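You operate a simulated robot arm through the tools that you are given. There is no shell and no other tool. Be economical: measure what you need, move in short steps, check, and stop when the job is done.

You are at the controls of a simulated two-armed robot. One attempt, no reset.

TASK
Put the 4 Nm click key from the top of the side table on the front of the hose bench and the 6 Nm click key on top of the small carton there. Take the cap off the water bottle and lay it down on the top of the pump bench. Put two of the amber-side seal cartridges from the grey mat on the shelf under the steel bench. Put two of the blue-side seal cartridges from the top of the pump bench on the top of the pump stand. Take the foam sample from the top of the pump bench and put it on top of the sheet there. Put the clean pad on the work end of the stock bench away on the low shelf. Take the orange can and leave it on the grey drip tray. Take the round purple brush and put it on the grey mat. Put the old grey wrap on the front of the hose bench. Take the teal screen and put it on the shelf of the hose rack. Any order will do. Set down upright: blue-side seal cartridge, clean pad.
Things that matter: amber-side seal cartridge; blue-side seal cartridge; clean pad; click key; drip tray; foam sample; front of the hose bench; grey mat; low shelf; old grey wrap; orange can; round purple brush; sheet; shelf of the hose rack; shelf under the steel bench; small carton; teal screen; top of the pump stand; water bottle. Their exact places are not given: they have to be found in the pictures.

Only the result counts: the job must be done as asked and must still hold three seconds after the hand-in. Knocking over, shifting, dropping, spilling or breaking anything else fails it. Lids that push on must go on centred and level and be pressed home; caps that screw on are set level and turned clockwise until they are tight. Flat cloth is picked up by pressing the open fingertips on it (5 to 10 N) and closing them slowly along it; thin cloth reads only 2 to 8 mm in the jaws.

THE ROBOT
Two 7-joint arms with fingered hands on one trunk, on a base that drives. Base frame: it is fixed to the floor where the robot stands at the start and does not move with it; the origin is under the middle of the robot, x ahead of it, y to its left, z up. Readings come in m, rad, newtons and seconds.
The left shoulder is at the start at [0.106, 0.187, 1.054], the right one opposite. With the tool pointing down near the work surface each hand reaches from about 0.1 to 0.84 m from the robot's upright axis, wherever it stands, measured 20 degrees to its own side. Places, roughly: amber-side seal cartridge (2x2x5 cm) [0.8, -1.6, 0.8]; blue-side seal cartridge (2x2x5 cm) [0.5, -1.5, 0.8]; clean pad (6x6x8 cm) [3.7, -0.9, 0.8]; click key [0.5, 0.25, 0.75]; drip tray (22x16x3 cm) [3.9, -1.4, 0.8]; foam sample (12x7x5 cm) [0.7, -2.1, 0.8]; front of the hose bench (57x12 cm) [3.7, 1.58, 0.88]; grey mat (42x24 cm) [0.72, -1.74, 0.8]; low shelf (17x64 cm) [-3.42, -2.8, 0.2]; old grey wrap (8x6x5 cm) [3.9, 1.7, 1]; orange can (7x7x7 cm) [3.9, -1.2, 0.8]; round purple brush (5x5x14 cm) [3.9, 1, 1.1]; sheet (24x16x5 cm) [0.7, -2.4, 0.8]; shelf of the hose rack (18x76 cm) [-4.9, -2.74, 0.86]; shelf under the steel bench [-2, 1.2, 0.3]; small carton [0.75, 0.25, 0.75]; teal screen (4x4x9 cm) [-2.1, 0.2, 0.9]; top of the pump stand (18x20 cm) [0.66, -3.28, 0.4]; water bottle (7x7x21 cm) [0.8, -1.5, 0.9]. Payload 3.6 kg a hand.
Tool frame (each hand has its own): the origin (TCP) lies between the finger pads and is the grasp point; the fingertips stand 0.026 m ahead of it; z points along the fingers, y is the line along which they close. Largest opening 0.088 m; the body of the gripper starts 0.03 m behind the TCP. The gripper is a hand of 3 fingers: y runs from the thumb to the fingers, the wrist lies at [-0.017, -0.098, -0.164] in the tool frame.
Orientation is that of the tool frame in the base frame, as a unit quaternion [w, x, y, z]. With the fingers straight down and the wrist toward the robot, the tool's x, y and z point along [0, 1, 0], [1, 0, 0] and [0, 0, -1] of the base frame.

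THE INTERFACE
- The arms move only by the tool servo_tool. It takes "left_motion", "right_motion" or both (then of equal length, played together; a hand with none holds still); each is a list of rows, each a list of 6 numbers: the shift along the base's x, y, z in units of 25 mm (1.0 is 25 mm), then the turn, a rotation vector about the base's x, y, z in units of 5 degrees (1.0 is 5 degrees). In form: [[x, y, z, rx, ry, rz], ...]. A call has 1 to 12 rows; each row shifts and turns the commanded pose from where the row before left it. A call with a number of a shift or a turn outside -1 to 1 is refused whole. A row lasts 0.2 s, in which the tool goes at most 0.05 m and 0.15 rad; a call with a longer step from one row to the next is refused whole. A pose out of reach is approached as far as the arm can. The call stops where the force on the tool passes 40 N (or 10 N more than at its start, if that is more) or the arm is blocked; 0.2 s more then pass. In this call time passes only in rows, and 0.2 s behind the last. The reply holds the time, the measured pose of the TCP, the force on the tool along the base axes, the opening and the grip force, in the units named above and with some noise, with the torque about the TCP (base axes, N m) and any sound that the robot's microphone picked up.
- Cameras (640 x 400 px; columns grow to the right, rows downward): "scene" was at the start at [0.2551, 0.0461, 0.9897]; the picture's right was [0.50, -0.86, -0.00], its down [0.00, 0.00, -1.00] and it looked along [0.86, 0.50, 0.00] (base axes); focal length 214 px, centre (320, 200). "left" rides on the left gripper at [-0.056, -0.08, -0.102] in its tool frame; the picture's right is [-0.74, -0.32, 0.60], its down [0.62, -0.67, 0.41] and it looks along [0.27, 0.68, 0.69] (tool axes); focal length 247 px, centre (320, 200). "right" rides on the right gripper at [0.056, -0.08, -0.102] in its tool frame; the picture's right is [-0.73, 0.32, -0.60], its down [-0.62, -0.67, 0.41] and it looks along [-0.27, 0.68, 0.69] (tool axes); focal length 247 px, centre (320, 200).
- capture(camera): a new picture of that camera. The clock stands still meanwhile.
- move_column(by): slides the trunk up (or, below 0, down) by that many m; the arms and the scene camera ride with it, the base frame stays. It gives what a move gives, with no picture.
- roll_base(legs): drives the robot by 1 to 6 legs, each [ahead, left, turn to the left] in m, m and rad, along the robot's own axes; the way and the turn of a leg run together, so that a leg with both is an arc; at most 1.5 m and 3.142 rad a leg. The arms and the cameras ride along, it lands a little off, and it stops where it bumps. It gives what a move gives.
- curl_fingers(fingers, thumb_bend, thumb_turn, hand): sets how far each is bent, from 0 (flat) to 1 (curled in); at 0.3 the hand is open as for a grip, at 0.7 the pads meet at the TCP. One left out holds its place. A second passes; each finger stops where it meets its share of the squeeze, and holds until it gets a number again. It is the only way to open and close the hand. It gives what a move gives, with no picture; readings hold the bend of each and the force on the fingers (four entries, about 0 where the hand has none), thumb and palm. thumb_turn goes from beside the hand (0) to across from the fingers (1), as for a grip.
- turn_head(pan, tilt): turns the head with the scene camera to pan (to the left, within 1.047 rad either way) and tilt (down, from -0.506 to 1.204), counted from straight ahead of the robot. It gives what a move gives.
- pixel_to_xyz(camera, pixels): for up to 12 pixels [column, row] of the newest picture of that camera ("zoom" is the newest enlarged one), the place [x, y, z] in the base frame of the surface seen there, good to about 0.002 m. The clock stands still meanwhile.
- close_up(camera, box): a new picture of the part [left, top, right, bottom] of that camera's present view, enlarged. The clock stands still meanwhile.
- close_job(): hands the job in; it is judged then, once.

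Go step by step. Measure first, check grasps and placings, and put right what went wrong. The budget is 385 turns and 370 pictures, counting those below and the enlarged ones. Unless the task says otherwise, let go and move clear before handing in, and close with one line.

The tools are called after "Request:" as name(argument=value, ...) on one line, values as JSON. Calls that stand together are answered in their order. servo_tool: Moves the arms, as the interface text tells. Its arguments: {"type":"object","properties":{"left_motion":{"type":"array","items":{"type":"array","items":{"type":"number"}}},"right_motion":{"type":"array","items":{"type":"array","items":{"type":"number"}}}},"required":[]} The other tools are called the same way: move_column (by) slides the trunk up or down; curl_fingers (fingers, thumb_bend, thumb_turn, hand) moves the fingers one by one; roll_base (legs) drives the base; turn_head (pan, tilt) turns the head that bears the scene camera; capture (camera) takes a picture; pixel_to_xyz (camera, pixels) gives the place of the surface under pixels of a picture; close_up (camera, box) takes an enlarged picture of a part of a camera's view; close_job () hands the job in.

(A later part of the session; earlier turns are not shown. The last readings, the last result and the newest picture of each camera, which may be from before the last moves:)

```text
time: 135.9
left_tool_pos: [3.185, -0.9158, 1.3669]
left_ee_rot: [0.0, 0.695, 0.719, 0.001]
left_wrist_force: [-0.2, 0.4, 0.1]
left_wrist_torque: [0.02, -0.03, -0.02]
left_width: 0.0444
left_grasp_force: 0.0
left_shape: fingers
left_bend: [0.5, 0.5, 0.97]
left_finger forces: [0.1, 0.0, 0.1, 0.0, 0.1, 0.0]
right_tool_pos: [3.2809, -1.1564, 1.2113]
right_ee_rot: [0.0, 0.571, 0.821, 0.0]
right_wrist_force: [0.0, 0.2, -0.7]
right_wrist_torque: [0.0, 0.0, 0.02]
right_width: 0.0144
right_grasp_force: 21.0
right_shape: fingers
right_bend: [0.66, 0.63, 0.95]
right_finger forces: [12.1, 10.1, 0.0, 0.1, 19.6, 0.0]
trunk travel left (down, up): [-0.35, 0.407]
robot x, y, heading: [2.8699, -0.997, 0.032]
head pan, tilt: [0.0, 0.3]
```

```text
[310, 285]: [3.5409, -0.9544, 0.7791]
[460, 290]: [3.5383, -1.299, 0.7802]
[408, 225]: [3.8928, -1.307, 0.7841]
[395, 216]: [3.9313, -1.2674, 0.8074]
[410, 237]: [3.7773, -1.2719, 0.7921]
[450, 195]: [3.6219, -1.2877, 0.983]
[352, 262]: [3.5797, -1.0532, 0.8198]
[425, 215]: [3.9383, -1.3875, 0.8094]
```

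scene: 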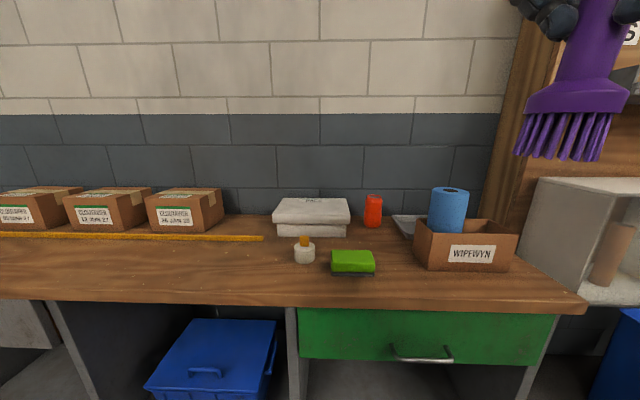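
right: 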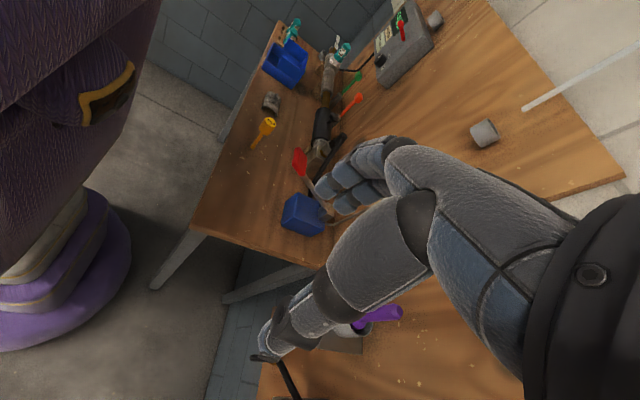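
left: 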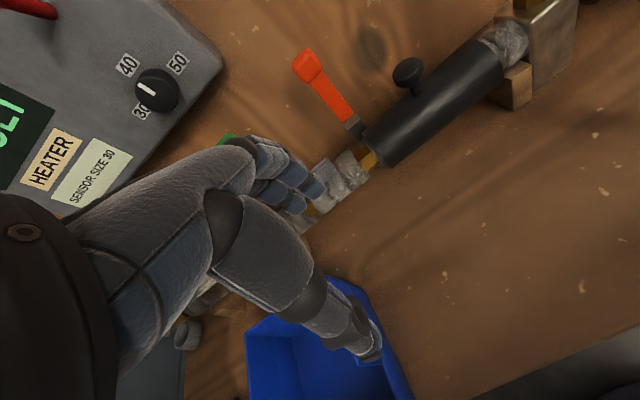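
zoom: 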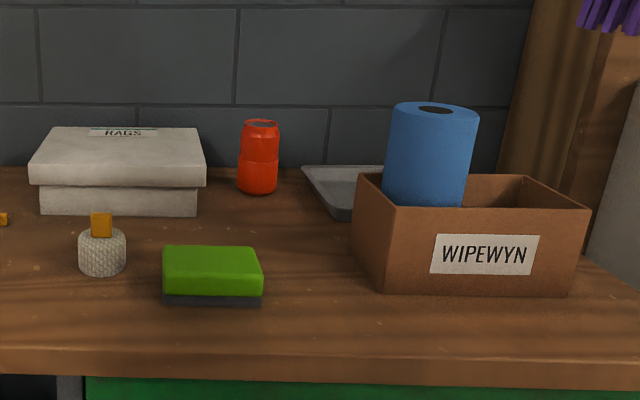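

Can: centre ≈(3.895, −1.163), top 0.898. Tray: x 3.78–3.93, y −1.26 to −1.48, floor 0.785, with the carton and roll in front. I turn the robot right so the left arm reaches past the roll from the left.

Request:
roll_base(legs=[[0.33, 0.09, -0.635]])

Request:
curl_fingers(hand="left", fingers=0.28, thumb_bend=0.28)

Request:
turn_head(pan=0.3, tilt=0.5)

Request:
capture(camera="scene")

```text
time: 138.2
left_tool_pos: [3.5203, -1.1204, 1.367]
left_ee_rot: [0.001, 0.882, 0.472, 0.0]
left_wrist_force: [0.9, -0.4, -0.2]
left_wrist_torque: [0.01, 0.03, 0.01]
left_width: 0.0443
left_grasp_force: 0.0
left_shape: fingers
left_bend: [0.5, 0.5, 0.97]
left_finger forces: [0.0, 0.0, 0.0, 0.0, 0.1, 0.0]
right_tool_pos: [3.4582, -1.3713, 1.2105]
right_ee_rot: [0.0, 0.794, 0.607, -0.001]
right_wrist_force: [-0.7, 1.3, -2.1]
right_wrist_torque: [-0.01, 0.01, 0.01]
right_width: 0.0142
right_grasp_force: 20.8
right_shape: fingers
right_bend: [0.66, 0.63, 0.95]
right_finger forces: [12.0, 10.2, 0.0, 0.0, 19.4, 0.0]
trunk travel left (down, up): [-0.35, 0.407]
robot x, y, heading: [3.2125, -1.0044, -0.586]
head pan, tilt: [0.0, 0.3]
```

```text
time: 139.2
left_tool_pos: [3.5184, -1.1198, 1.3671]
left_ee_rot: [0.0, 0.882, 0.472, 0.0]
left_wrist_force: [0.0, 0.4, 0.9]
left_wrist_torque: [-0.02, 0.01, 0.03]
left_width: 0.092
left_grasp_force: 0.0
left_shape: fingers
left_bend: [0.28, 0.28, 0.97]
left_finger forces: [0.0, 0.0, 0.0, 0.0, 0.1, 0.0]
right_tool_pos: [3.4575, -1.3702, 1.2101]
right_ee_rot: [0.0, 0.795, 0.607, -0.001]
right_wrist_force: [0.1, 0.5, -0.4]
right_wrist_torque: [0.05, 0.01, 0.01]
right_width: 0.0143
right_grasp_force: 21.1
right_shape: fingers
right_bend: [0.66, 0.63, 0.95]
right_finger forces: [12.1, 10.2, 0.0, 0.1, 19.5, 0.0]
trunk travel left (down, up): [-0.35, 0.407]
robot x, y, heading: [3.2132, -1.0049, -0.586]
head pan, tilt: [0.0, 0.3]
```

```text
time: 140.0
left_tool_pos: [3.5181, -1.1196, 1.3672]
left_ee_rot: [0.0, 0.882, 0.472, 0.0]
left_wrist_force: [0.4, -1.1, -0.3]
left_wrist_torque: [0.01, -0.02, 0.04]
left_width: 0.0921
left_grasp_force: 0.1
left_shape: fingers
left_bend: [0.28, 0.28, 0.97]
left_finger forces: [0.1, 0.0, 0.0, 0.0, 0.0, 0.0]
right_tool_pos: [3.4567, -1.3717, 1.2116]
right_ee_rot: [-0.001, 0.795, 0.607, -0.001]
right_wrist_force: [-0.1, 0.1, -1.4]
right_wrist_torque: [0.0, 0.01, -0.02]
right_width: 0.0144
right_grasp_force: 21.2
right_shape: fingers
right_bend: [0.66, 0.63, 0.95]
right_finger forces: [12.1, 10.3, 0.0, 0.0, 19.3, 0.0]
trunk travel left (down, up): [-0.35, 0.407]
robot x, y, heading: [3.2139, -1.0021, -0.585]
head pan, tilt: [0.3, 0.499]
```

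```text
310 pictures are left
```

scene: 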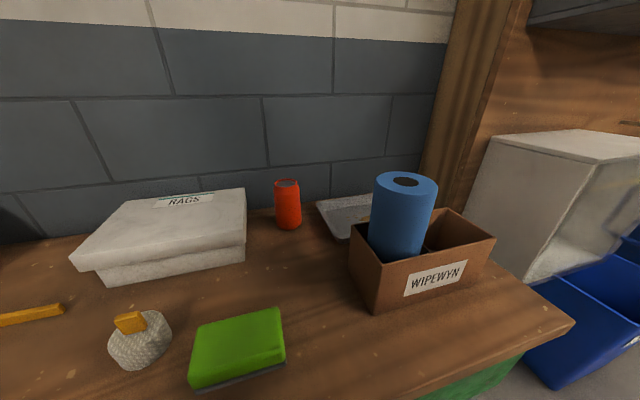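

I bring the left hand above the can with yaw −60°.

Request:
servo_tool(left_motion=[[0.6, 0, -0.5, 0, 0, -0.5], [1, 0, -0.8, 0, 0, -0.5], [1, 0, -0.8, 0, 0, -0.5], [1, 0, -0.8, 0, 0, -0.5], [1, 0, -0.8, 0, 0, -0.5], [1, 0, -0.8, 0, 0, -0.5], [1, 0, -0.8, 0, 0, -0.5], [1, -0.3, -0.8, 0, 0, -0.5], [1, -0.3, -0.8, 0, 0, -0.5], [1, -0.3, -0.8, 0, 0, -0.5], [1, -0.3, -0.8, 0, 0, -0.3], [1, -0.3, -0.8, 0, 0, 0]])

Request:
servo_tool(left_motion=[[1, -0.1, -1, 0, 0, 0], [1, -0.1, -1, 0, 0, 0], [1, 0, -1, 0, 0, 0], [0.45, 0, -0.5, 0, 0, 0]])

Request:
capture(camera="left")

Request:
capture(camera="scene")

```text
time: 142.6
left_tool_pos: [3.8097, -1.1621, 1.1341]
left_ee_rot: [0.0, 0.966, 0.257, -0.001]
left_wrist_force: [0.5, 0.0, -0.4]
left_wrist_torque: [0.04, 0.01, 0.0]
left_width: 0.0924
left_grasp_force: 0.1
left_shape: fingers
left_bend: [0.28, 0.28, 0.97]
left_finger forces: [0.0, 0.0, 0.1, 0.0, 0.1, 0.0]
right_tool_pos: [3.4577, -1.3733, 1.2104]
right_ee_rot: [-0.001, 0.795, 0.606, 0.0]
right_wrist_force: [0.1, -0.1, -1.0]
right_wrist_torque: [0.01, -0.01, 0.02]
right_width: 0.014
right_grasp_force: 20.4
right_shape: fingers
right_bend: [0.66, 0.63, 0.95]
right_finger forces: [12.1, 10.3, 0.0, 0.0, 19.5, 0.1]
trunk travel left (down, up): [-0.35, 0.407]
robot x, y, heading: [3.2148, -1.0065, -0.585]
head pan, tilt: [0.3, 0.499]
```

```text
time: 143.6
left_tool_pos: [3.8948, -1.1619, 1.0465]
left_ee_rot: [0.0, 0.966, 0.257, 0.0]
left_wrist_force: [-0.4, 0.9, -1.1]
left_wrist_torque: [0.02, -0.02, -0.01]
left_width: 0.0923
left_grasp_force: 0.0
left_shape: fingers
left_bend: [0.28, 0.28, 0.97]
left_finger forces: [0.0, 0.0, 0.0, 0.0, 0.0, 0.1]
right_tool_pos: [3.4553, -1.3713, 1.2109]
right_ee_rot: [-0.001, 0.795, 0.606, 0.0]
right_wrist_force: [0.0, -1.0, -0.8]
right_wrist_torque: [0.03, 0.01, -0.02]
right_width: 0.0144
right_grasp_force: 21.4
right_shape: fingers
right_bend: [0.66, 0.63, 0.95]
right_finger forces: [12.1, 10.2, 0.0, 0.0, 19.5, 0.0]
trunk travel left (down, up): [-0.35, 0.407]
robot x, y, heading: [3.216, -1.005, -0.583]
head pan, tilt: [0.3, 0.499]
```

```text
309 pictures are left
```

left: 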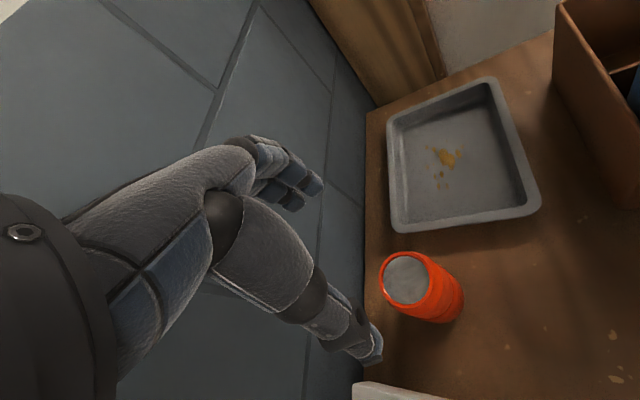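

```text
308 pictures are left
```

scene: 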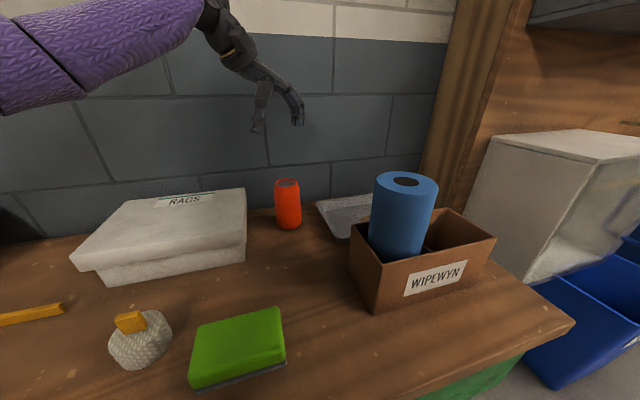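

I see the can's top at (407,278) and the tray clearly. I measure both.

Request:
pixel_to_xyz(camera="left", pixels=[[407, 278], [384, 272], [432, 290], [415, 253], [400, 303], [392, 118], [490, 80], [540, 203], [395, 228], [455, 160], [395, 390], [425, 190]])

```text
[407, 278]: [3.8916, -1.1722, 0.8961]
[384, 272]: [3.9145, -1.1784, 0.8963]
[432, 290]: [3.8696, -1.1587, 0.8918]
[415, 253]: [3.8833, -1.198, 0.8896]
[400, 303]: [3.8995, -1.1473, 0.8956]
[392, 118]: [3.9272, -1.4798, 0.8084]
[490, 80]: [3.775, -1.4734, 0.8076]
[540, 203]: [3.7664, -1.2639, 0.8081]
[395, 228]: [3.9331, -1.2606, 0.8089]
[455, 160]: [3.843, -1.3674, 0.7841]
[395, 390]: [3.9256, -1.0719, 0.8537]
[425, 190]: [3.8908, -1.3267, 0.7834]
```

Can centre (3.892, −1.172); tray centre (3.85, −1.365), floor 0.784. Descend and grip the can.

Request:
servo_tool(left_motion=[[-0.1, -0.4, -0.8, 0, 0, 0], [0, 0, -1, 0, 0, 0], [0, 0, -1, 0, 0, 0], [0, 0, -1, 0, 0, 0], [0, 0, -1, 0, 0, 0], [0, 0, -1, 0, 0, 0], [0, 0, -1, 0, 0, 0]])

Request:
capture(camera="left")

Request:
curl_fingers(hand="left", fingers=0.5, thumb_bend=0.5)

```text
time: 145.2
left_tool_pos: [3.8899, -1.1718, 0.8787]
left_ee_rot: [0.002, 0.966, 0.257, 0.001]
left_wrist_force: [-1.6, 1.8, 5.8]
left_wrist_torque: [0.09, 0.11, -0.02]
left_width: 0.0939
left_grasp_force: 2.1
left_shape: fingers
left_bend: [0.28, 0.28, 0.98]
left_finger forces: [0.0, 0.0, 0.1, 0.1, 4.7, 0.0]
right_tool_pos: [3.4554, -1.3719, 1.2108]
right_ee_rot: [0.0, 0.795, 0.607, 0.0]
right_wrist_force: [-0.2, 0.4, -1.0]
right_wrist_torque: [-0.01, 0.0, -0.04]
right_width: 0.0142
right_grasp_force: 20.9
right_shape: fingers
right_bend: [0.66, 0.63, 0.95]
right_finger forces: [12.1, 10.3, 0.0, 0.0, 19.5, 0.0]
trunk travel left (down, up): [-0.35, 0.407]
robot x, y, heading: [3.2151, -1.0046, -0.592]
head pan, tilt: [0.3, 0.499]
```

```text
307 pictures are left
```

left: 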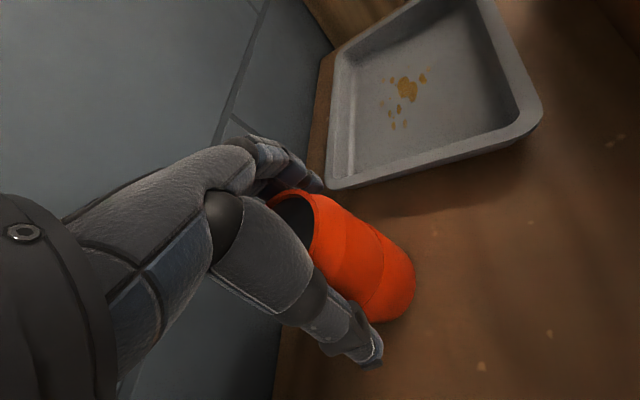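

```text
time: 146.2
left_tool_pos: [3.8901, -1.1724, 0.8777]
left_ee_rot: [0.002, 0.966, 0.257, 0.0]
left_wrist_force: [0.5, 2.0, 11.4]
left_wrist_torque: [-0.16, -0.2, 0.0]
left_width: 0.0604
left_grasp_force: 13.5
left_shape: fingers
left_bend: [0.44, 0.48, 0.97]
left_finger forces: [0.1, 10.5, 0.1, 0.0, 16.4, 0.1]
right_tool_pos: [3.455, -1.3709, 1.2114]
right_ee_rot: [0.0, 0.795, 0.607, -0.001]
right_wrist_force: [0.2, -0.4, 0.1]
right_wrist_torque: [-0.01, 0.01, -0.01]
right_width: 0.0142
right_grasp_force: 20.5
right_shape: fingers
right_bend: [0.66, 0.63, 0.95]
right_finger forces: [12.2, 10.4, 0.0, 0.1, 19.5, 0.0]
trunk travel left (down, up): [-0.35, 0.407]
robot x, y, heading: [3.2166, -1.0033, -0.588]
head pan, tilt: [0.3, 0.499]
```

Gripped at 60 mm with the palm touching the rim. I lift straight up and look.

Request:
servo_tool(left_motion=[[0, 0, 0.5, 0, 0, 0], [0, 0, 0.8, 0, 0, 0], [0, 0, 0.8, 0, 0, 0]])

Request:
capture(camera="scene")

Request:
close_up(camera="scene", box=[200, 100, 400, 250])

```text
time: 147.0
left_tool_pos: [3.8931, -1.1713, 0.9291]
left_ee_rot: [0.0, 0.966, 0.257, 0.0]
left_wrist_force: [-0.7, 1.0, -0.1]
left_wrist_torque: [0.01, 0.0, 0.01]
left_width: 0.059
left_grasp_force: 11.4
left_shape: fingers
left_bend: [0.44, 0.48, 0.97]
left_finger forces: [0.2, 9.5, 0.0, 0.0, 12.0, 0.0]
right_tool_pos: [3.4567, -1.371, 1.2098]
right_ee_rot: [0.0, 0.794, 0.607, 0.0]
right_wrist_force: [-0.6, 1.2, -0.3]
right_wrist_torque: [-0.03, -0.01, 0.0]
right_width: 0.0143
right_grasp_force: 21.3
right_shape: fingers
right_bend: [0.66, 0.63, 0.95]
right_finger forces: [12.1, 10.4, 0.0, 0.2, 19.5, 0.0]
trunk travel left (down, up): [-0.35, 0.407]
robot x, y, heading: [3.2152, -1.0059, -0.589]
head pan, tilt: [0.3, 0.499]
```

```text
306 pictures are left
```

scene: 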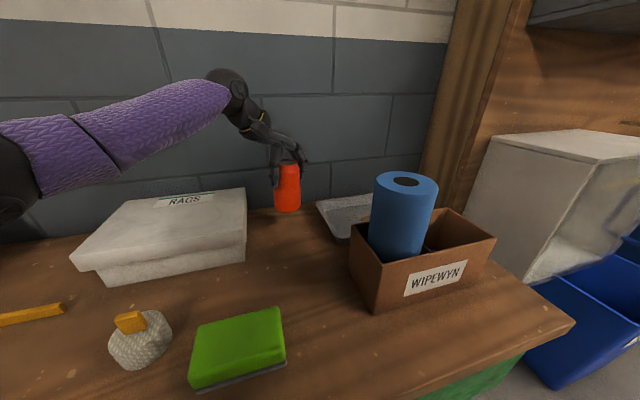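

```text
2.67 times, centred on (300, 175) of scene
```

zoom: 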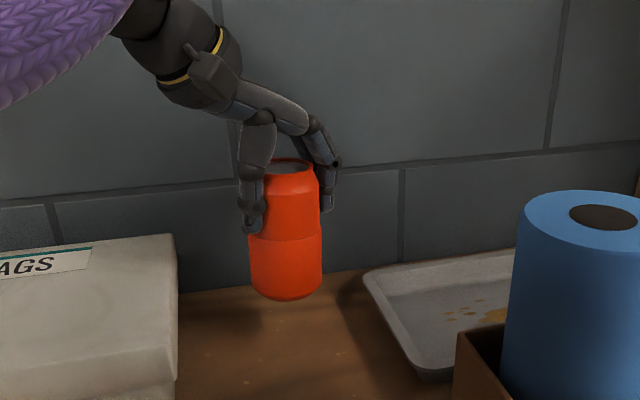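

The can hangs upright. I carry it over the tray and lower it.

Request:
servo_tool(left_motion=[[0, -0.5, 0.5, 0, 0, 0], [-0.2, -0.95, 0, 0, 0, 0], [-0.2, -0.95, 0, 0, 0, 0], [-0.25, -0.95, 0, 0, 0, 0], [-0.25, -0.95, 0, 0, 0, 0], [-0.25, -0.95, 0, 0, 0, 0], [-0.25, -0.95, 0, 0, 0, 0], [-0.3, -0.95, 0, 0, 0, 0], [0, -0.2, -0.4, 0, 0, 0], [0, 0, -0.8, 0, 0, 0], [0, 0, -0.6, 0, 0, 0]])

Request:
close_up(camera="scene", box=[280, 100, 440, 250])

Request:
capture(camera="left")

```text
time: 149.4
left_tool_pos: [3.8315, -1.3444, 0.8934]
left_ee_rot: [0.001, 0.966, 0.258, 0.0]
left_wrist_force: [-0.3, 0.1, 0.5]
left_wrist_torque: [0.01, -0.01, 0.02]
left_width: 0.0591
left_grasp_force: 10.4
left_shape: fingers
left_bend: [0.44, 0.48, 0.97]
left_finger forces: [0.1, 9.2, 0.0, 0.0, 11.3, 0.0]
left hand out of reach, approached as far as the arm can: row 8, 9, 11
right_tool_pos: [3.457, -1.3717, 1.21]
right_ee_rot: [0.0, 0.795, 0.606, 0.001]
right_wrist_force: [-0.7, 0.4, -0.4]
right_wrist_torque: [0.0, -0.01, 0.0]
right_width: 0.0143
right_grasp_force: 20.9
right_shape: fingers
right_bend: [0.66, 0.63, 0.95]
right_finger forces: [12.1, 10.3, 0.1, 0.0, 19.5, 0.0]
trunk travel left (down, up): [-0.35, 0.407]
robot x, y, heading: [3.2158, -1.0019, -0.587]
head pan, tilt: [0.3, 0.499]
```

```text
2.67 times, centred on (360, 175) of scene
```

zoom: 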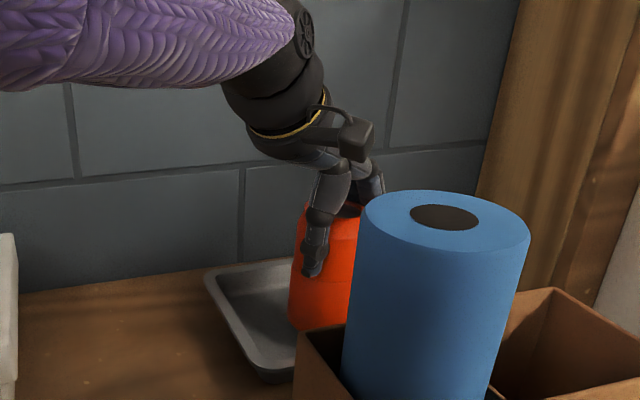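

```text
303 pictures are left
```

left: 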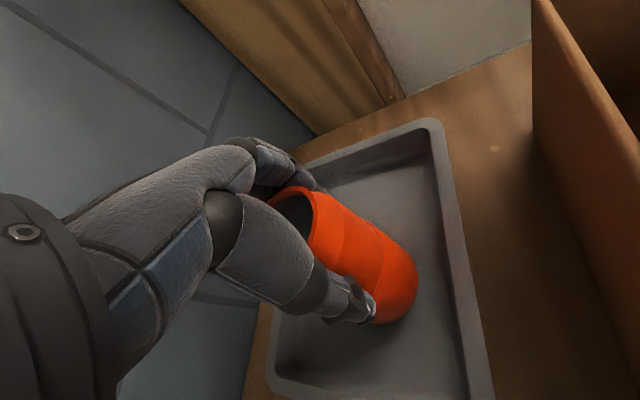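

The can is over the tray, near the arm's limit, so I lower with the trunk.

Request:
move_column(by=-0.011)

Request:
close_up(camera="left", box=[240, 150, 480, 400])

```text
time: 150.0
left_tool_pos: [3.833, -1.3463, 0.885]
left_ee_rot: [0.002, 0.967, 0.256, 0.0]
left_wrist_force: [-1.3, 1.6, 10.6]
left_wrist_torque: [-0.16, -0.13, -0.02]
left_width: 0.0592
left_grasp_force: 12.9
left_shape: fingers
left_bend: [0.45, 0.48, 0.96]
left_finger forces: [0.2, 10.2, 0.1, 0.0, 15.1, 0.1]
right_tool_pos: [3.4561, -1.3704, 1.2009]
right_ee_rot: [0.0, 0.795, 0.607, 0.0]
right_wrist_force: [-0.2, -0.4, -0.4]
right_wrist_torque: [0.01, -0.02, -0.01]
right_width: 0.014
right_grasp_force: 20.8
right_shape: fingers
right_bend: [0.66, 0.63, 0.95]
right_finger forces: [12.1, 10.4, 0.1, 0.0, 19.5, 0.1]
trunk travel left (down, up): [-0.339, 0.418]
robot x, y, heading: [3.2141, -1.0024, -0.589]
head pan, tilt: [0.3, 0.499]
```

```text
1.60 times, centred on (360, 275) of left
```

zoom: 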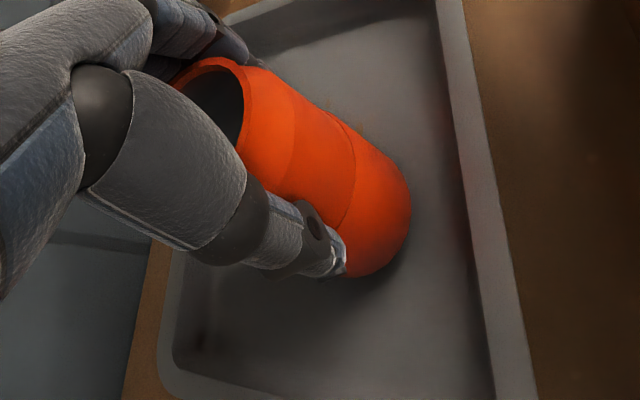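

Contact. I release and raise with the trunk.

Request:
curl_fingers(hand="left", fingers=0.25, thumb_bend=0.25)

Request:
move_column(by=0.12)

Request:
capture(camera="left")

```text
time: 151.0
left_tool_pos: [3.8336, -1.3451, 0.882]
left_ee_rot: [-0.001, 0.966, 0.257, -0.001]
left_wrist_force: [0.1, 0.3, -0.1]
left_wrist_torque: [0.0, 0.04, -0.01]
left_width: 0.0986
left_grasp_force: 0.1
left_shape: fingers
left_bend: [0.25, 0.25, 0.97]
left_finger forces: [0.1, 0.0, 0.1, 0.0, 0.0, 0.0]
right_tool_pos: [3.4563, -1.3714, 1.2003]
right_ee_rot: [0.0, 0.795, 0.607, 0.0]
right_wrist_force: [0.7, 0.8, -0.6]
right_wrist_torque: [0.01, -0.01, -0.01]
right_width: 0.0141
right_grasp_force: 20.7
right_shape: fingers
right_bend: [0.66, 0.63, 0.95]
right_finger forces: [12.1, 10.4, 0.0, 0.0, 19.4, 0.0]
trunk travel left (down, up): [-0.339, 0.418]
robot x, y, heading: [3.2146, -1.0028, -0.586]
head pan, tilt: [0.3, 0.499]
```

```text
time: 152.5
left_tool_pos: [3.8295, -1.3435, 1.0393]
left_ee_rot: [0.021, 0.966, 0.257, 0.019]
left_wrist_force: [0.5, 0.8, 0.7]
left_wrist_torque: [-0.02, -0.02, -0.02]
left_width: 0.0986
left_grasp_force: 0.1
left_shape: fingers
left_bend: [0.25, 0.25, 0.97]
left_finger forces: [0.0, 0.1, 0.0, 0.0, 0.1, 0.0]
right_tool_pos: [3.4559, -1.3718, 1.3194]
right_ee_rot: [-0.001, 0.795, 0.607, -0.001]
right_wrist_force: [-0.1, -0.1, -0.3]
right_wrist_torque: [0.0, 0.03, -0.03]
right_width: 0.0142
right_grasp_force: 21.7
right_shape: fingers
right_bend: [0.66, 0.63, 0.95]
right_finger forces: [12.1, 10.4, 0.0, 0.0, 19.4, 0.0]
trunk travel left (down, up): [-0.459, 0.298]
robot x, y, heading: [3.2146, -1.0066, -0.591]
head pan, tilt: [0.3, 0.499]
```

```text
301 pictures are left
```

left: 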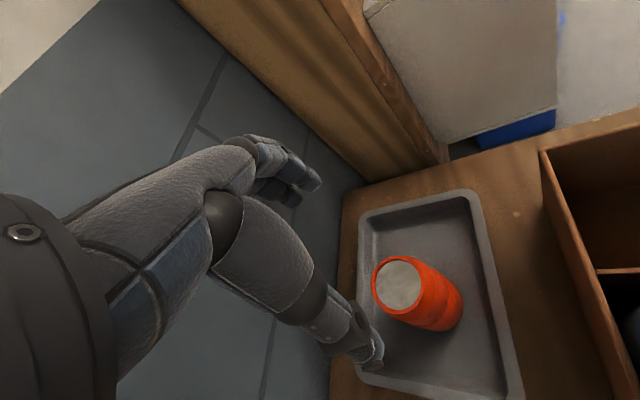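

The can stands on the drip tray. I retract the left hand with an up-and-in move.

Request:
servo_tool(left_motion=[[0, 0.5, 0.8, 0, 0, 0], [-0.3, 0.7, 0.8, 0, 0, 0], [-0.6, 0.7, 0.5, 0, 0, 0], [-0.9, 0.6, 0.5, 0, 0, 0], [-1, 0.5, 0.5, 0, 0, 0], [-1, 0.5, 0, 0, 0, 0], [-1, 0.5, 0, 0, 0, 0], [-1, 0.5, 0, 0, 0, 0], [-1, 0, 0, 0, 0, 0], [-1, 0, 0, 0, 0, 0]])

```text
time: 154.7
left_tool_pos: [3.7865, -1.3859, 1.0862]
left_ee_rot: [0.019, 0.966, 0.258, 0.018]
left_wrist_force: [0.3, -0.5, -1.5]
left_wrist_torque: [0.0, -0.01, 0.03]
left_width: 0.0985
left_grasp_force: 0.0
left_shape: fingers
left_bend: [0.25, 0.25, 0.97]
left_finger forces: [0.0, 0.0, 0.0, 0.0, 0.0, 0.0]
left hand out of reach, approached as far as the arm can: row 1, 2, 3, 4, 5, 6, 7, 8, 9, 10
right_tool_pos: [3.4571, -1.3721, 1.3202]
right_ee_rot: [0.0, 0.795, 0.607, 0.0]
right_wrist_force: [0.1, 0.6, -1.1]
right_wrist_torque: [-0.01, 0.0, -0.03]
right_width: 0.0143
right_grasp_force: 21.5
right_shape: fingers
right_bend: [0.66, 0.63, 0.95]
right_finger forces: [12.2, 10.3, 0.1, 0.1, 19.5, 0.1]
trunk travel left (down, up): [-0.459, 0.298]
robot x, y, heading: [3.2149, -1.0067, -0.59]
head pan, tilt: [0.3, 0.499]
```

Stuck at straight elbow again; a perpendicular nudge (up and medial) freed it before.

Request:
servo_tool(left_motion=[[-0.3, -0.2, 1, 0, 0, 0], [-0.3, -0.2, 1, 0, 0, 0], [-0.3, -0.2, 1, 0, 0, 0], [-0.3, -0.2, 1, 0, 0, 0], [-0.3, -0.2, 1, 0, 0, 0]])

Request:
servo_tool(left_motion=[[-0.5, 0.3, 0.5, 0, 0, 0], [-0.7, 0.5, 0.5, 0, 0, 0], [-0.8, 0.6, 0.3, 0, 0, 0], [-0.8, 0.6, 0, 0, 0, 0], [-0.8, 0.6, 0, 0, 0, 0], [-0.8, 0.6, 0, 0, 0, 0]])

```text
time: 155.9
left_tool_pos: [3.7497, -1.4145, 1.2099]
left_ee_rot: [0.02, 0.966, 0.258, 0.018]
left_wrist_force: [0.7, 0.1, 0.1]
left_wrist_torque: [-0.04, 0.0, 0.01]
left_width: 0.0986
left_grasp_force: 0.1
left_shape: fingers
left_bend: [0.25, 0.25, 0.97]
left_finger forces: [0.0, 0.0, 0.1, 0.1, 0.0, 0.1]
left hand out of reach, approached as far as the arm can: row 1
right_tool_pos: [3.4567, -1.3709, 1.3197]
right_ee_rot: [0.0, 0.795, 0.607, 0.001]
right_wrist_force: [-0.1, -0.6, -1.0]
right_wrist_torque: [0.02, -0.02, 0.0]
right_width: 0.014
right_grasp_force: 21.0
right_shape: fingers
right_bend: [0.66, 0.63, 0.95]
right_finger forces: [12.0, 10.4, 0.1, 0.0, 19.6, 0.0]
trunk travel left (down, up): [-0.459, 0.298]
robot x, y, heading: [3.2144, -1.0038, -0.587]
head pan, tilt: [0.3, 0.499]
```

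```text
time: 157.3
left_tool_pos: [3.6395, -1.3328, 1.2442]
left_ee_rot: [0.021, 0.966, 0.256, 0.018]
left_wrist_force: [0.2, -0.3, -0.3]
left_wrist_torque: [0.01, -0.03, -0.03]
left_width: 0.0985
left_grasp_force: 0.2
left_shape: fingers
left_bend: [0.25, 0.25, 0.97]
left_finger forces: [0.0, 0.0, 0.1, 0.1, 0.0, 0.0]
right_tool_pos: [3.4584, -1.3704, 1.3199]
right_ee_rot: [0.0, 0.795, 0.607, 0.001]
right_wrist_force: [0.7, 0.1, -1.3]
right_wrist_torque: [0.0, -0.01, 0.0]
right_width: 0.0143
right_grasp_force: 21.0
right_shape: fingers
right_bend: [0.66, 0.63, 0.95]
right_finger forces: [12.1, 10.4, 0.1, 0.0, 19.5, 0.0]
trunk travel left (down, up): [-0.459, 0.298]
robot x, y, heading: [3.2163, -1.0037, -0.589]
head pan, tilt: [0.3, 0.499]
```

Freed. I tuck the left hand, then back off, turn to face −x, and drive toward the gap by the pump bench.

Request:
servo_tool(left_motion=[[-0.3, 0.9, 0, 0, 0, 0.8], [-0.3, 1, 0, 0, 0, 0.8], [-0.3, 1, 0, 0, 0, 0.8], [-0.3, 1, 0, 0, 0, 0.8], [-0.3, 1, 0, 0, 0, 0.8], [-0.3, 1, 0, 0, 0, 0.8], [-0.3, 1, 0, 0, 0, 0.2], [-0.3, 1, 0, 0, 0, 0]])

Request:
roll_base(legs=[[-0.5, 0, 0], [0, 0, -2.553], [0.9, 0, 0]])

Request:
turn_head(pan=0, tilt=0.35)

Request:
capture(camera="scene")

```text
time: 158.9
left_tool_pos: [3.6598, -1.209, 1.2565]
left_ee_rot: [0.086, 0.875, 0.47, 0.074]
left_wrist_force: [-0.5, 0.3, -0.2]
left_wrist_torque: [0.03, -0.03, 0.01]
left_width: 0.0985
left_grasp_force: 0.0
left_shape: fingers
left_bend: [0.25, 0.25, 0.97]
left_finger forces: [0.0, 0.0, 0.1, 0.0, 0.1, 0.0]
left hand out of reach, approached as far as the arm can: row 3, 4, 5, 6, 7
right_tool_pos: [3.4565, -1.3702, 1.3197]
right_ee_rot: [0.0, 0.795, 0.607, 0.0]
right_wrist_force: [-0.1, 0.0, -1.0]
right_wrist_torque: [0.01, -0.01, -0.03]
right_width: 0.0143
right_grasp_force: 21.1
right_shape: fingers
right_bend: [0.66, 0.63, 0.95]
right_finger forces: [12.1, 10.3, 0.0, 0.0, 19.5, 0.0]
trunk travel left (down, up): [-0.459, 0.298]
robot x, y, heading: [3.2149, -1.0064, -0.59]
head pan, tilt: [0.3, 0.499]
stopped in row 7 (left hand): the arm was blocked; the commanded pose is now the measured one
```

```text
time: 172.3
left_tool_pos: [1.4087, -0.7776, 1.2556]
left_ee_rot: [-0.092, -0.697, 0.708, 0.061]
left_wrist_force: [-0.3, 0.0, 0.1]
left_wrist_torque: [0.01, 0.0, 0.02]
left_width: 0.0988
left_grasp_force: 0.1
left_shape: fingers
left_bend: [0.25, 0.25, 0.97]
left_finger forces: [0.1, 0.0, 0.0, 0.0, 0.0, 0.0]
right_tool_pos: [1.4904, -0.5314, 1.3195]
right_ee_rot: [0.0, 0.807, -0.591, 0.0]
right_wrist_force: [0.5, -0.4, 0.6]
right_wrist_torque: [0.01, 0.03, -0.03]
right_width: 0.0137
right_grasp_force: 21.0
right_shape: fingers
right_bend: [0.66, 0.64, 0.95]
right_finger forces: [12.2, 10.3, 0.0, 0.1, 18.9, 0.0]
trunk travel left (down, up): [-0.459, 0.298]
robot x, y, heading: [1.8939, -0.7066, 3.127]
head pan, tilt: [0.3, 0.499]
```

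```text
time: 173.1
left_tool_pos: [1.4096, -0.7791, 1.2569]
left_ee_rot: [-0.094, -0.698, 0.707, 0.061]
left_wrist_force: [1.2, 0.4, -0.3]
left_wrist_torque: [0.02, 0.02, 0.0]
left_width: 0.0985
left_grasp_force: 0.2
left_shape: fingers
left_bend: [0.25, 0.25, 0.97]
left_finger forces: [0.1, 0.0, 0.0, 0.1, 0.0, 0.1]
right_tool_pos: [1.4916, -0.5326, 1.3188]
right_ee_rot: [0.0, 0.807, -0.591, 0.001]
right_wrist_force: [0.6, -0.2, -0.1]
right_wrist_torque: [0.0, 0.01, 0.0]
right_width: 0.0138
right_grasp_force: 20.9
right_shape: fingers
right_bend: [0.66, 0.64, 0.95]
right_finger forces: [12.2, 10.4, 0.1, 0.0, 18.9, 0.1]
trunk travel left (down, up): [-0.459, 0.298]
robot x, y, heading: [1.8892, -0.7093, 3.126]
head pan, tilt: [0.0, 0.351]
```

```text
300 pictures are left
```

scene: 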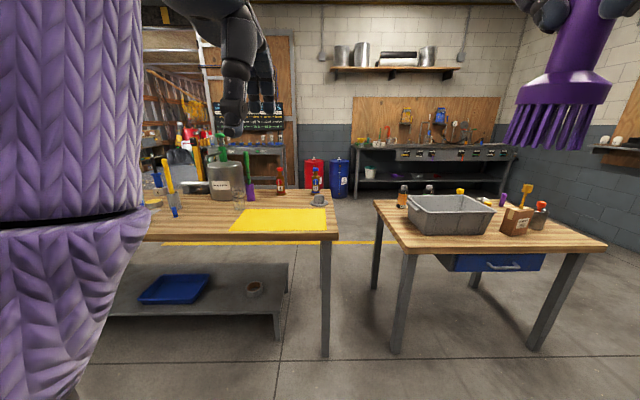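

I see the pump bench (left) and the side table (right) with a gap. I measure edges and items.

Request:
pixel_to_xyz(camera="scene", pixels=[[336, 235], [336, 195], [375, 205], [408, 248], [600, 245], [150, 235], [240, 215], [325, 350], [395, 350], [318, 200], [280, 185], [225, 180]])

Request:
close_up(camera="scene", box=[140, 130, 350, 250])

```text
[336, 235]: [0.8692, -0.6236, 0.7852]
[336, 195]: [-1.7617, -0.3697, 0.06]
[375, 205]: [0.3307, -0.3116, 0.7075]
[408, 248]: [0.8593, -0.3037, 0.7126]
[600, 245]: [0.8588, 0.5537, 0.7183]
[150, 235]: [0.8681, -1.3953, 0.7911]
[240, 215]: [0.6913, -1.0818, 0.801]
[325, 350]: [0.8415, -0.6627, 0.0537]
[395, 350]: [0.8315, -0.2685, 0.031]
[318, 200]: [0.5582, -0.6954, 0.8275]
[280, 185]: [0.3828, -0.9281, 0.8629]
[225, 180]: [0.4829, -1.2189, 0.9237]
```

```text
3.05 times, centred on (245, 190) of scene
```

zoom: 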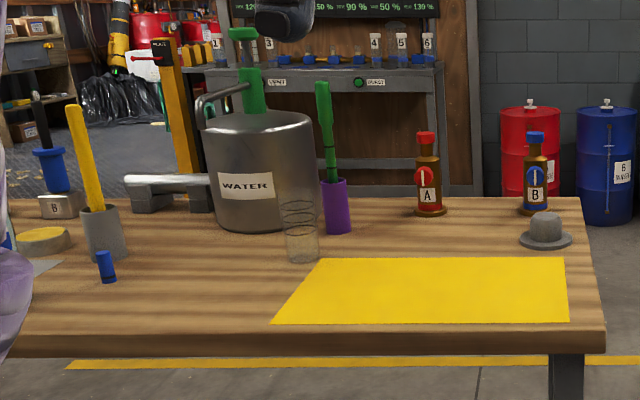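

The gap is too narrow (0.32 m), so I work from the +x side. I lower the trunk, fix the left arm pose, and slide left to y≈−1.75.

Request:
move_column(by=-0.17)

Request:
servo_tool(left_motion=[[0.5, -0.5, 0.5, 0, 0, 0], [0.5, -1, 0.5, 0, 0, 0], [0.5, -1, 0.5, 0, 0, 0], [0, -1, 0.5, 0, 0, 0], [0, -1, 0.5, 0, 0, 0], [0, -1, 0.5, 0, 0, 0], [0, -1, 0.5, 0, 0, 0], [0, -1, 0.5, 0, 0, 0]])

Request:
roll_base(legs=[[0.2, 1.05, 0]])

Request:
turn_head(pan=0, tilt=0.4)

Request:
capture(camera="scene")

```text
time: 175.0
left_tool_pos: [1.3798, -0.7873, 1.0496]
left_ee_rot: [-0.079, -0.705, 0.705, 0.03]
left_wrist_force: [0.7, 1.0, 0.2]
left_wrist_torque: [0.0, 0.03, -0.04]
left_width: 0.0986
left_grasp_force: 0.2
left_shape: fingers
left_bend: [0.25, 0.25, 0.97]
left_finger forces: [0.0, 0.0, 0.0, 0.0, 0.0, 0.0]
right_tool_pos: [1.4929, -0.5322, 1.1492]
right_ee_rot: [0.0, 0.807, -0.591, 0.0]
right_wrist_force: [-0.1, -0.4, -0.4]
right_wrist_torque: [0.0, 0.02, 0.02]
right_width: 0.0136
right_grasp_force: 21.2
right_shape: fingers
right_bend: [0.73, 0.64, 0.95]
right_finger forces: [12.3, 10.4, 0.1, 0.0, 18.9, 0.0]
trunk travel left (down, up): [-0.289, 0.468]
robot x, y, heading: [1.8959, -0.7093, 3.121]
head pan, tilt: [0.0, 0.351]
```

```text
time: 176.8
left_tool_pos: [1.3594, -0.9654, 1.0807]
left_ee_rot: [-0.068, -0.698, 0.712, 0.035]
left_wrist_force: [0.2, 0.7, -0.8]
left_wrist_torque: [0.03, 0.03, -0.05]
left_width: 0.0985
left_grasp_force: 0.0
left_shape: fingers
left_bend: [0.25, 0.25, 0.97]
left_finger forces: [0.1, 0.0, 0.0, 0.0, 0.0, 0.1]
left hand out of reach, approached as far as the arm can: row 1, 2, 3, 4, 5, 6, 7, 8
right_tool_pos: [1.4914, -0.5314, 1.1496]
right_ee_rot: [0.0, 0.807, -0.591, 0.0]
right_wrist_force: [0.3, -0.3, 0.2]
right_wrist_torque: [0.0, 0.0, 0.02]
right_width: 0.0136
right_grasp_force: 21.3
right_shape: fingers
right_bend: [0.73, 0.64, 0.95]
right_finger forces: [12.2, 10.5, 0.0, 0.0, 18.9, 0.0]
trunk travel left (down, up): [-0.289, 0.468]
robot x, y, heading: [1.8949, -0.7106, 3.12]
head pan, tilt: [0.0, 0.351]
```

```text
time: 182.4
left_tool_pos: [1.138, -2.0379, 1.0803]
left_ee_rot: [-0.068, -0.699, 0.711, 0.036]
left_wrist_force: [-0.2, 0.3, 0.0]
left_wrist_torque: [-0.03, 0.0, 0.02]
left_width: 0.0984
left_grasp_force: 0.1
left_shape: fingers
left_bend: [0.25, 0.25, 0.97]
left_finger forces: [0.1, 0.1, 0.0, 0.0, 0.0, 0.0]
right_tool_pos: [1.273, -1.6053, 1.1504]
right_ee_rot: [0.0, 0.806, -0.592, 0.0]
right_wrist_force: [-0.4, 0.1, -0.3]
right_wrist_torque: [0.0, -0.01, 0.02]
right_width: 0.0137
right_grasp_force: 21.0
right_shape: fingers
right_bend: [0.73, 0.64, 0.95]
right_finger forces: [12.2, 10.5, 0.0, 0.1, 18.9, 0.0]
trunk travel left (down, up): [-0.289, 0.468]
robot x, y, heading: [1.6761, -1.7834, 3.126]
head pan, tilt: [0.0, 0.351]
```

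```text
time: 183.1
left_tool_pos: [1.1377, -2.0368, 1.0796]
left_ee_rot: [-0.07, -0.699, 0.711, 0.035]
left_wrist_force: [-0.1, 0.4, 0.4]
left_wrist_torque: [-0.01, -0.01, -0.01]
left_width: 0.0985
left_grasp_force: 0.0
left_shape: fingers
left_bend: [0.25, 0.25, 0.97]
left_finger forces: [0.0, 0.0, 0.1, 0.0, 0.0, 0.0]
right_tool_pos: [1.2728, -1.6042, 1.1494]
right_ee_rot: [0.0, 0.806, -0.592, 0.0]
right_wrist_force: [0.7, -0.3, -1.0]
right_wrist_torque: [0.0, 0.01, 0.0]
right_width: 0.0137
right_grasp_force: 20.7
right_shape: fingers
right_bend: [0.73, 0.64, 0.95]
right_finger forces: [12.2, 10.5, 0.1, 0.0, 18.9, 0.1]
trunk travel left (down, up): [-0.289, 0.468]
robot x, y, heading: [1.6748, -1.7848, 3.119]
head pan, tilt: [0.0, 0.4]
```

```text
298 pictures are left
```

scene: 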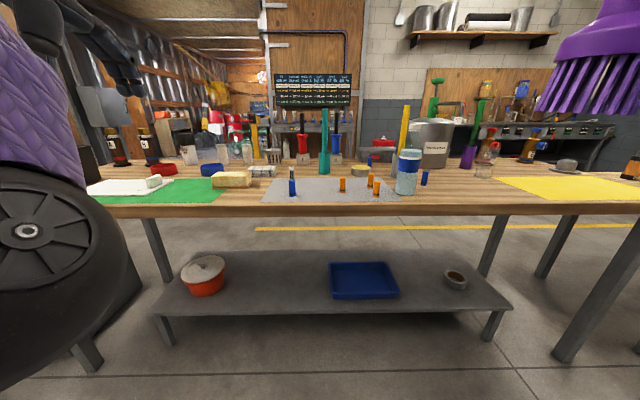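

The left elbow sits oddly in front of the body. I try raising and extending the left hand to get it into a normal posture.

Request:
servo_tool(left_motion=[[0, -0.3, 1, 0, 0, 0], [0, -0.3, 1, 0, 0, 0], [0, -0.3, 1, 0, 0, 0], [0, -0.3, 1, 0, 0, 0], [0, -0.3, 1, 0, 0, 0], [0, -0.3, 1, 0, 0, 0]])

Request:
turn_head(pan=0.7, tilt=0.2)

Request:
capture(camera="scene")

```text
time: 184.5
left_tool_pos: [1.1186, -2.0872, 1.2229]
left_ee_rot: [-0.069, -0.699, 0.711, 0.036]
left_wrist_force: [-0.5, -0.4, -0.6]
left_wrist_torque: [0.02, 0.0, 0.0]
left_width: 0.0987
left_grasp_force: 0.0
left_shape: fingers
left_bend: [0.25, 0.25, 0.97]
left_finger forces: [0.0, 0.0, 0.0, 0.0, 0.0, 0.1]
left hand out of reach, approached as far as the arm can: row 1, 2, 3
right_tool_pos: [1.2732, -1.605, 1.1494]
right_ee_rot: [0.0, 0.806, -0.592, 0.0]
right_wrist_force: [0.5, 0.3, -0.4]
right_wrist_torque: [-0.04, -0.01, -0.03]
right_width: 0.0135
right_grasp_force: 20.8
right_shape: fingers
right_bend: [0.73, 0.64, 0.95]
right_finger forces: [12.3, 10.5, 0.0, 0.1, 18.9, 0.1]
trunk travel left (down, up): [-0.289, 0.468]
robot x, y, heading: [1.6762, -1.7879, 3.118]
head pan, tilt: [0.0, 0.4]
```

```text
time: 185.5
left_tool_pos: [1.1183, -2.087, 1.2227]
left_ee_rot: [-0.069, -0.699, 0.711, 0.037]
left_wrist_force: [0.1, -0.5, -0.7]
left_wrist_torque: [0.03, -0.01, 0.01]
left_width: 0.0986
left_grasp_force: 0.0
left_shape: fingers
left_bend: [0.25, 0.25, 0.97]
left_finger forces: [0.0, 0.0, 0.0, 0.0, 0.1, 0.0]
right_tool_pos: [1.2726, -1.6041, 1.149]
right_ee_rot: [0.0, 0.806, -0.592, 0.0]
right_wrist_force: [-0.1, 0.1, -0.5]
right_wrist_torque: [-0.02, 0.01, -0.01]
right_width: 0.0136
right_grasp_force: 20.7
right_shape: fingers
right_bend: [0.73, 0.64, 0.95]
right_finger forces: [12.2, 10.6, 0.0, 0.0, 18.9, 0.0]
trunk travel left (down, up): [-0.289, 0.468]
robot x, y, heading: [1.673, -1.7863, 3.124]
head pan, tilt: [0.7, 0.201]
```

```text
297 pictures are left
```

scene: 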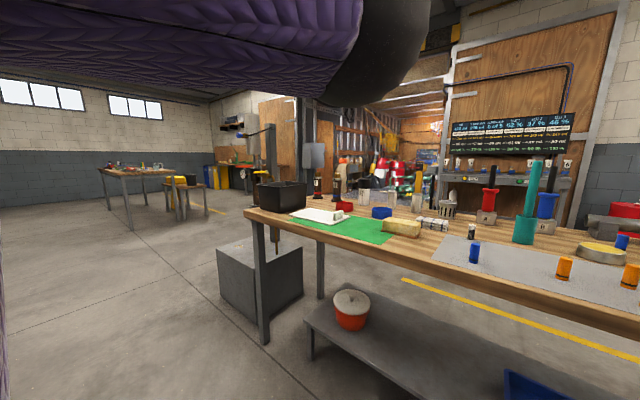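

The elbow is up in front. I swing the hand out to the robot's left to normalize the posture.

Request:
servo_tool(left_motion=[[0.3, -1, 0.3, 0, 0, 0], [0.3, -1, 0.3, 0, 0, 0], [0.3, -1, 0.3, 0, 0, 0], [0.3, -1, 0, 0, 0, 0], [0.3, -1, 0, 0, 0, 0], [0.3, -1, 0, 0, 0, 0], [0.3, -1, 0, 0, 0, 0], [0.3, -1, 0, 0, 0, 0], [0.3, -1, 0, 0, 0, 0], [0.3, -1, 0, 0, 0, 0]])

Request:
turn_head(pan=0.4, tilt=0.3)

Request:
capture(camera="scene")

```text
time: 187.7
left_tool_pos: [1.1924, -2.3372, 1.2436]
left_ee_rot: [-0.068, -0.699, 0.711, 0.037]
left_wrist_force: [0.4, -0.3, -0.2]
left_wrist_torque: [-0.02, 0.03, 0.02]
left_width: 0.0987
left_grasp_force: 0.1
left_shape: fingers
left_bend: [0.25, 0.25, 0.97]
left_finger forces: [0.1, 0.0, 0.0, 0.1, 0.1, 0.0]
right_tool_pos: [1.273, -1.605, 1.1502]
right_ee_rot: [0.0, 0.806, -0.592, 0.0]
right_wrist_force: [0.5, -0.1, -0.4]
right_wrist_torque: [0.02, 0.0, 0.01]
right_width: 0.0138
right_grasp_force: 20.4
right_shape: fingers
right_bend: [0.73, 0.64, 0.95]
right_finger forces: [12.3, 10.6, 0.0, 0.0, 19.0, 0.0]
trunk travel left (down, up): [-0.289, 0.468]
robot x, y, heading: [1.6743, -1.7831, 3.122]
head pan, tilt: [0.7, 0.201]
```

```text
time: 188.5
left_tool_pos: [1.1929, -2.3359, 1.2435]
left_ee_rot: [-0.069, -0.699, 0.711, 0.036]
left_wrist_force: [-0.2, 0.0, 0.0]
left_wrist_torque: [0.0, 0.0, 0.0]
left_width: 0.0985
left_grasp_force: 0.2
left_shape: fingers
left_bend: [0.25, 0.25, 0.97]
left_finger forces: [0.1, 0.1, 0.1, 0.1, 0.0, 0.1]
right_tool_pos: [1.2726, -1.6049, 1.1487]
right_ee_rot: [0.0, 0.807, -0.591, 0.0]
right_wrist_force: [-0.1, 0.6, -0.8]
right_wrist_torque: [0.02, -0.01, 0.02]
right_width: 0.0135
right_grasp_force: 20.5
right_shape: fingers
right_bend: [0.73, 0.64, 0.95]
right_finger forces: [12.2, 10.6, 0.0, 0.0, 19.0, 0.0]
trunk travel left (down, up): [-0.289, 0.468]
robot x, y, heading: [1.6765, -1.7876, 3.119]
head pan, tilt: [0.4, 0.3]
```

```text
296 pictures are left
```

scene: 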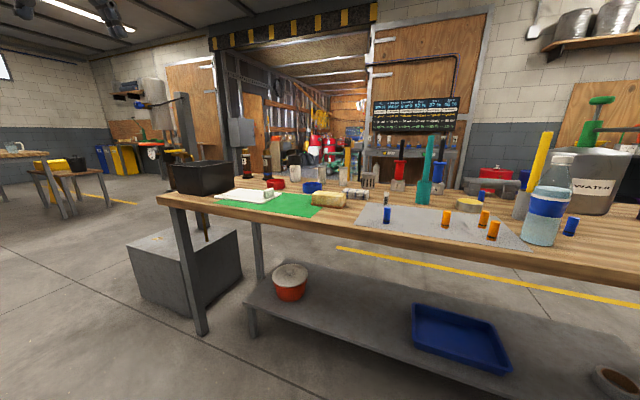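

View is clear now. Close-up of the bench to identify cartridges, bottle, foam and sheet.

Request:
close_up(camera="scene", box=[370, 130, 640, 280])

Request:
close_up(camera="scene", box=[180, 130, 420, 260])

```text
2.37 times, centred on (505, 205) of scene
```

zoom: 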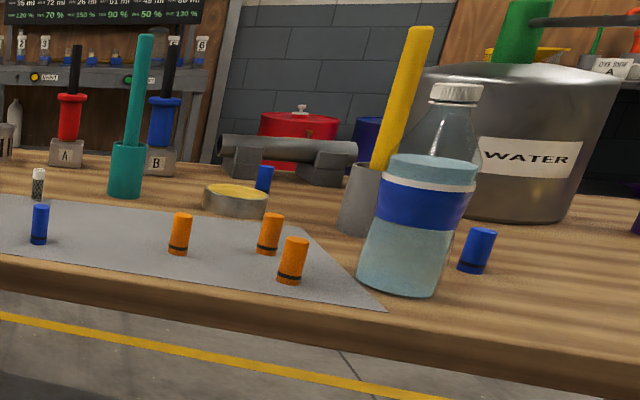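

```text
2.67 times, centred on (300, 195) of scene
```

zoom: 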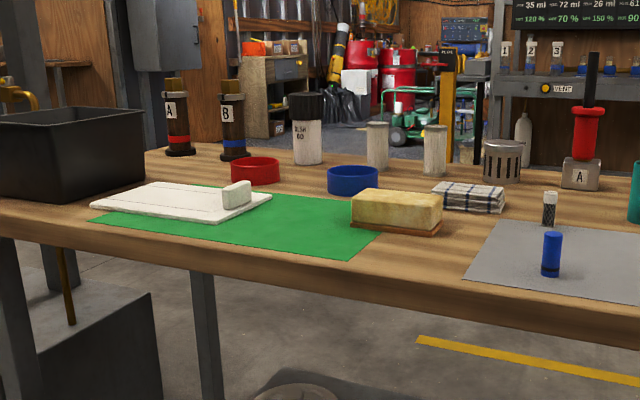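

I identify three amber and one blue cartridge on the mat, two blue ones on the bench itself, the foam, and the white sheet. I measure them.

Request:
pixel_to_xyz(camera="scene", pixels=[[387, 216], [446, 219], [483, 220], [493, 231], [570, 227], [481, 205], [520, 245], [362, 207], [550, 215], [558, 168], [405, 205], [470, 207]])

Request:
pixel_to_xyz(camera="zoom", pixels=[[355, 205], [440, 205], [395, 192], [372, 225], [135, 210], [95, 205], [215, 215], [270, 197], [140, 185], [235, 190], [90, 325], [550, 205]])

```text
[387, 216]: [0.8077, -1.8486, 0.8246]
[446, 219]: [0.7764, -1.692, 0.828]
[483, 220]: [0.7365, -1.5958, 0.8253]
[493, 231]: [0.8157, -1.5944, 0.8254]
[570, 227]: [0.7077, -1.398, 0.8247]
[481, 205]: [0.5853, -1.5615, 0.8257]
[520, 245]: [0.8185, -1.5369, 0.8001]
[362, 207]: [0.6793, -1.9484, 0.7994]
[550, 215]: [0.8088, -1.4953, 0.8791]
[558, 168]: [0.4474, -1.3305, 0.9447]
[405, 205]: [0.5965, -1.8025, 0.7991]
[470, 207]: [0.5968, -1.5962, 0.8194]
```

```text
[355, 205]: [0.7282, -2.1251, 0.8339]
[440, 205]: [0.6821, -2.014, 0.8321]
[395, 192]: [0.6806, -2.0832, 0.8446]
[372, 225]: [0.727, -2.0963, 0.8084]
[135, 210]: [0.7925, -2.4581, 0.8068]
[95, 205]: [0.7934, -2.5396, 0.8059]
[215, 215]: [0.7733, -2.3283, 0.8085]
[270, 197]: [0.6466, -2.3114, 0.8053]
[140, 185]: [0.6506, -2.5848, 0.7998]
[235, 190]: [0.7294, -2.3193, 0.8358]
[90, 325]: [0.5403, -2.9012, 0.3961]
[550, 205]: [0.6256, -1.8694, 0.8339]
```

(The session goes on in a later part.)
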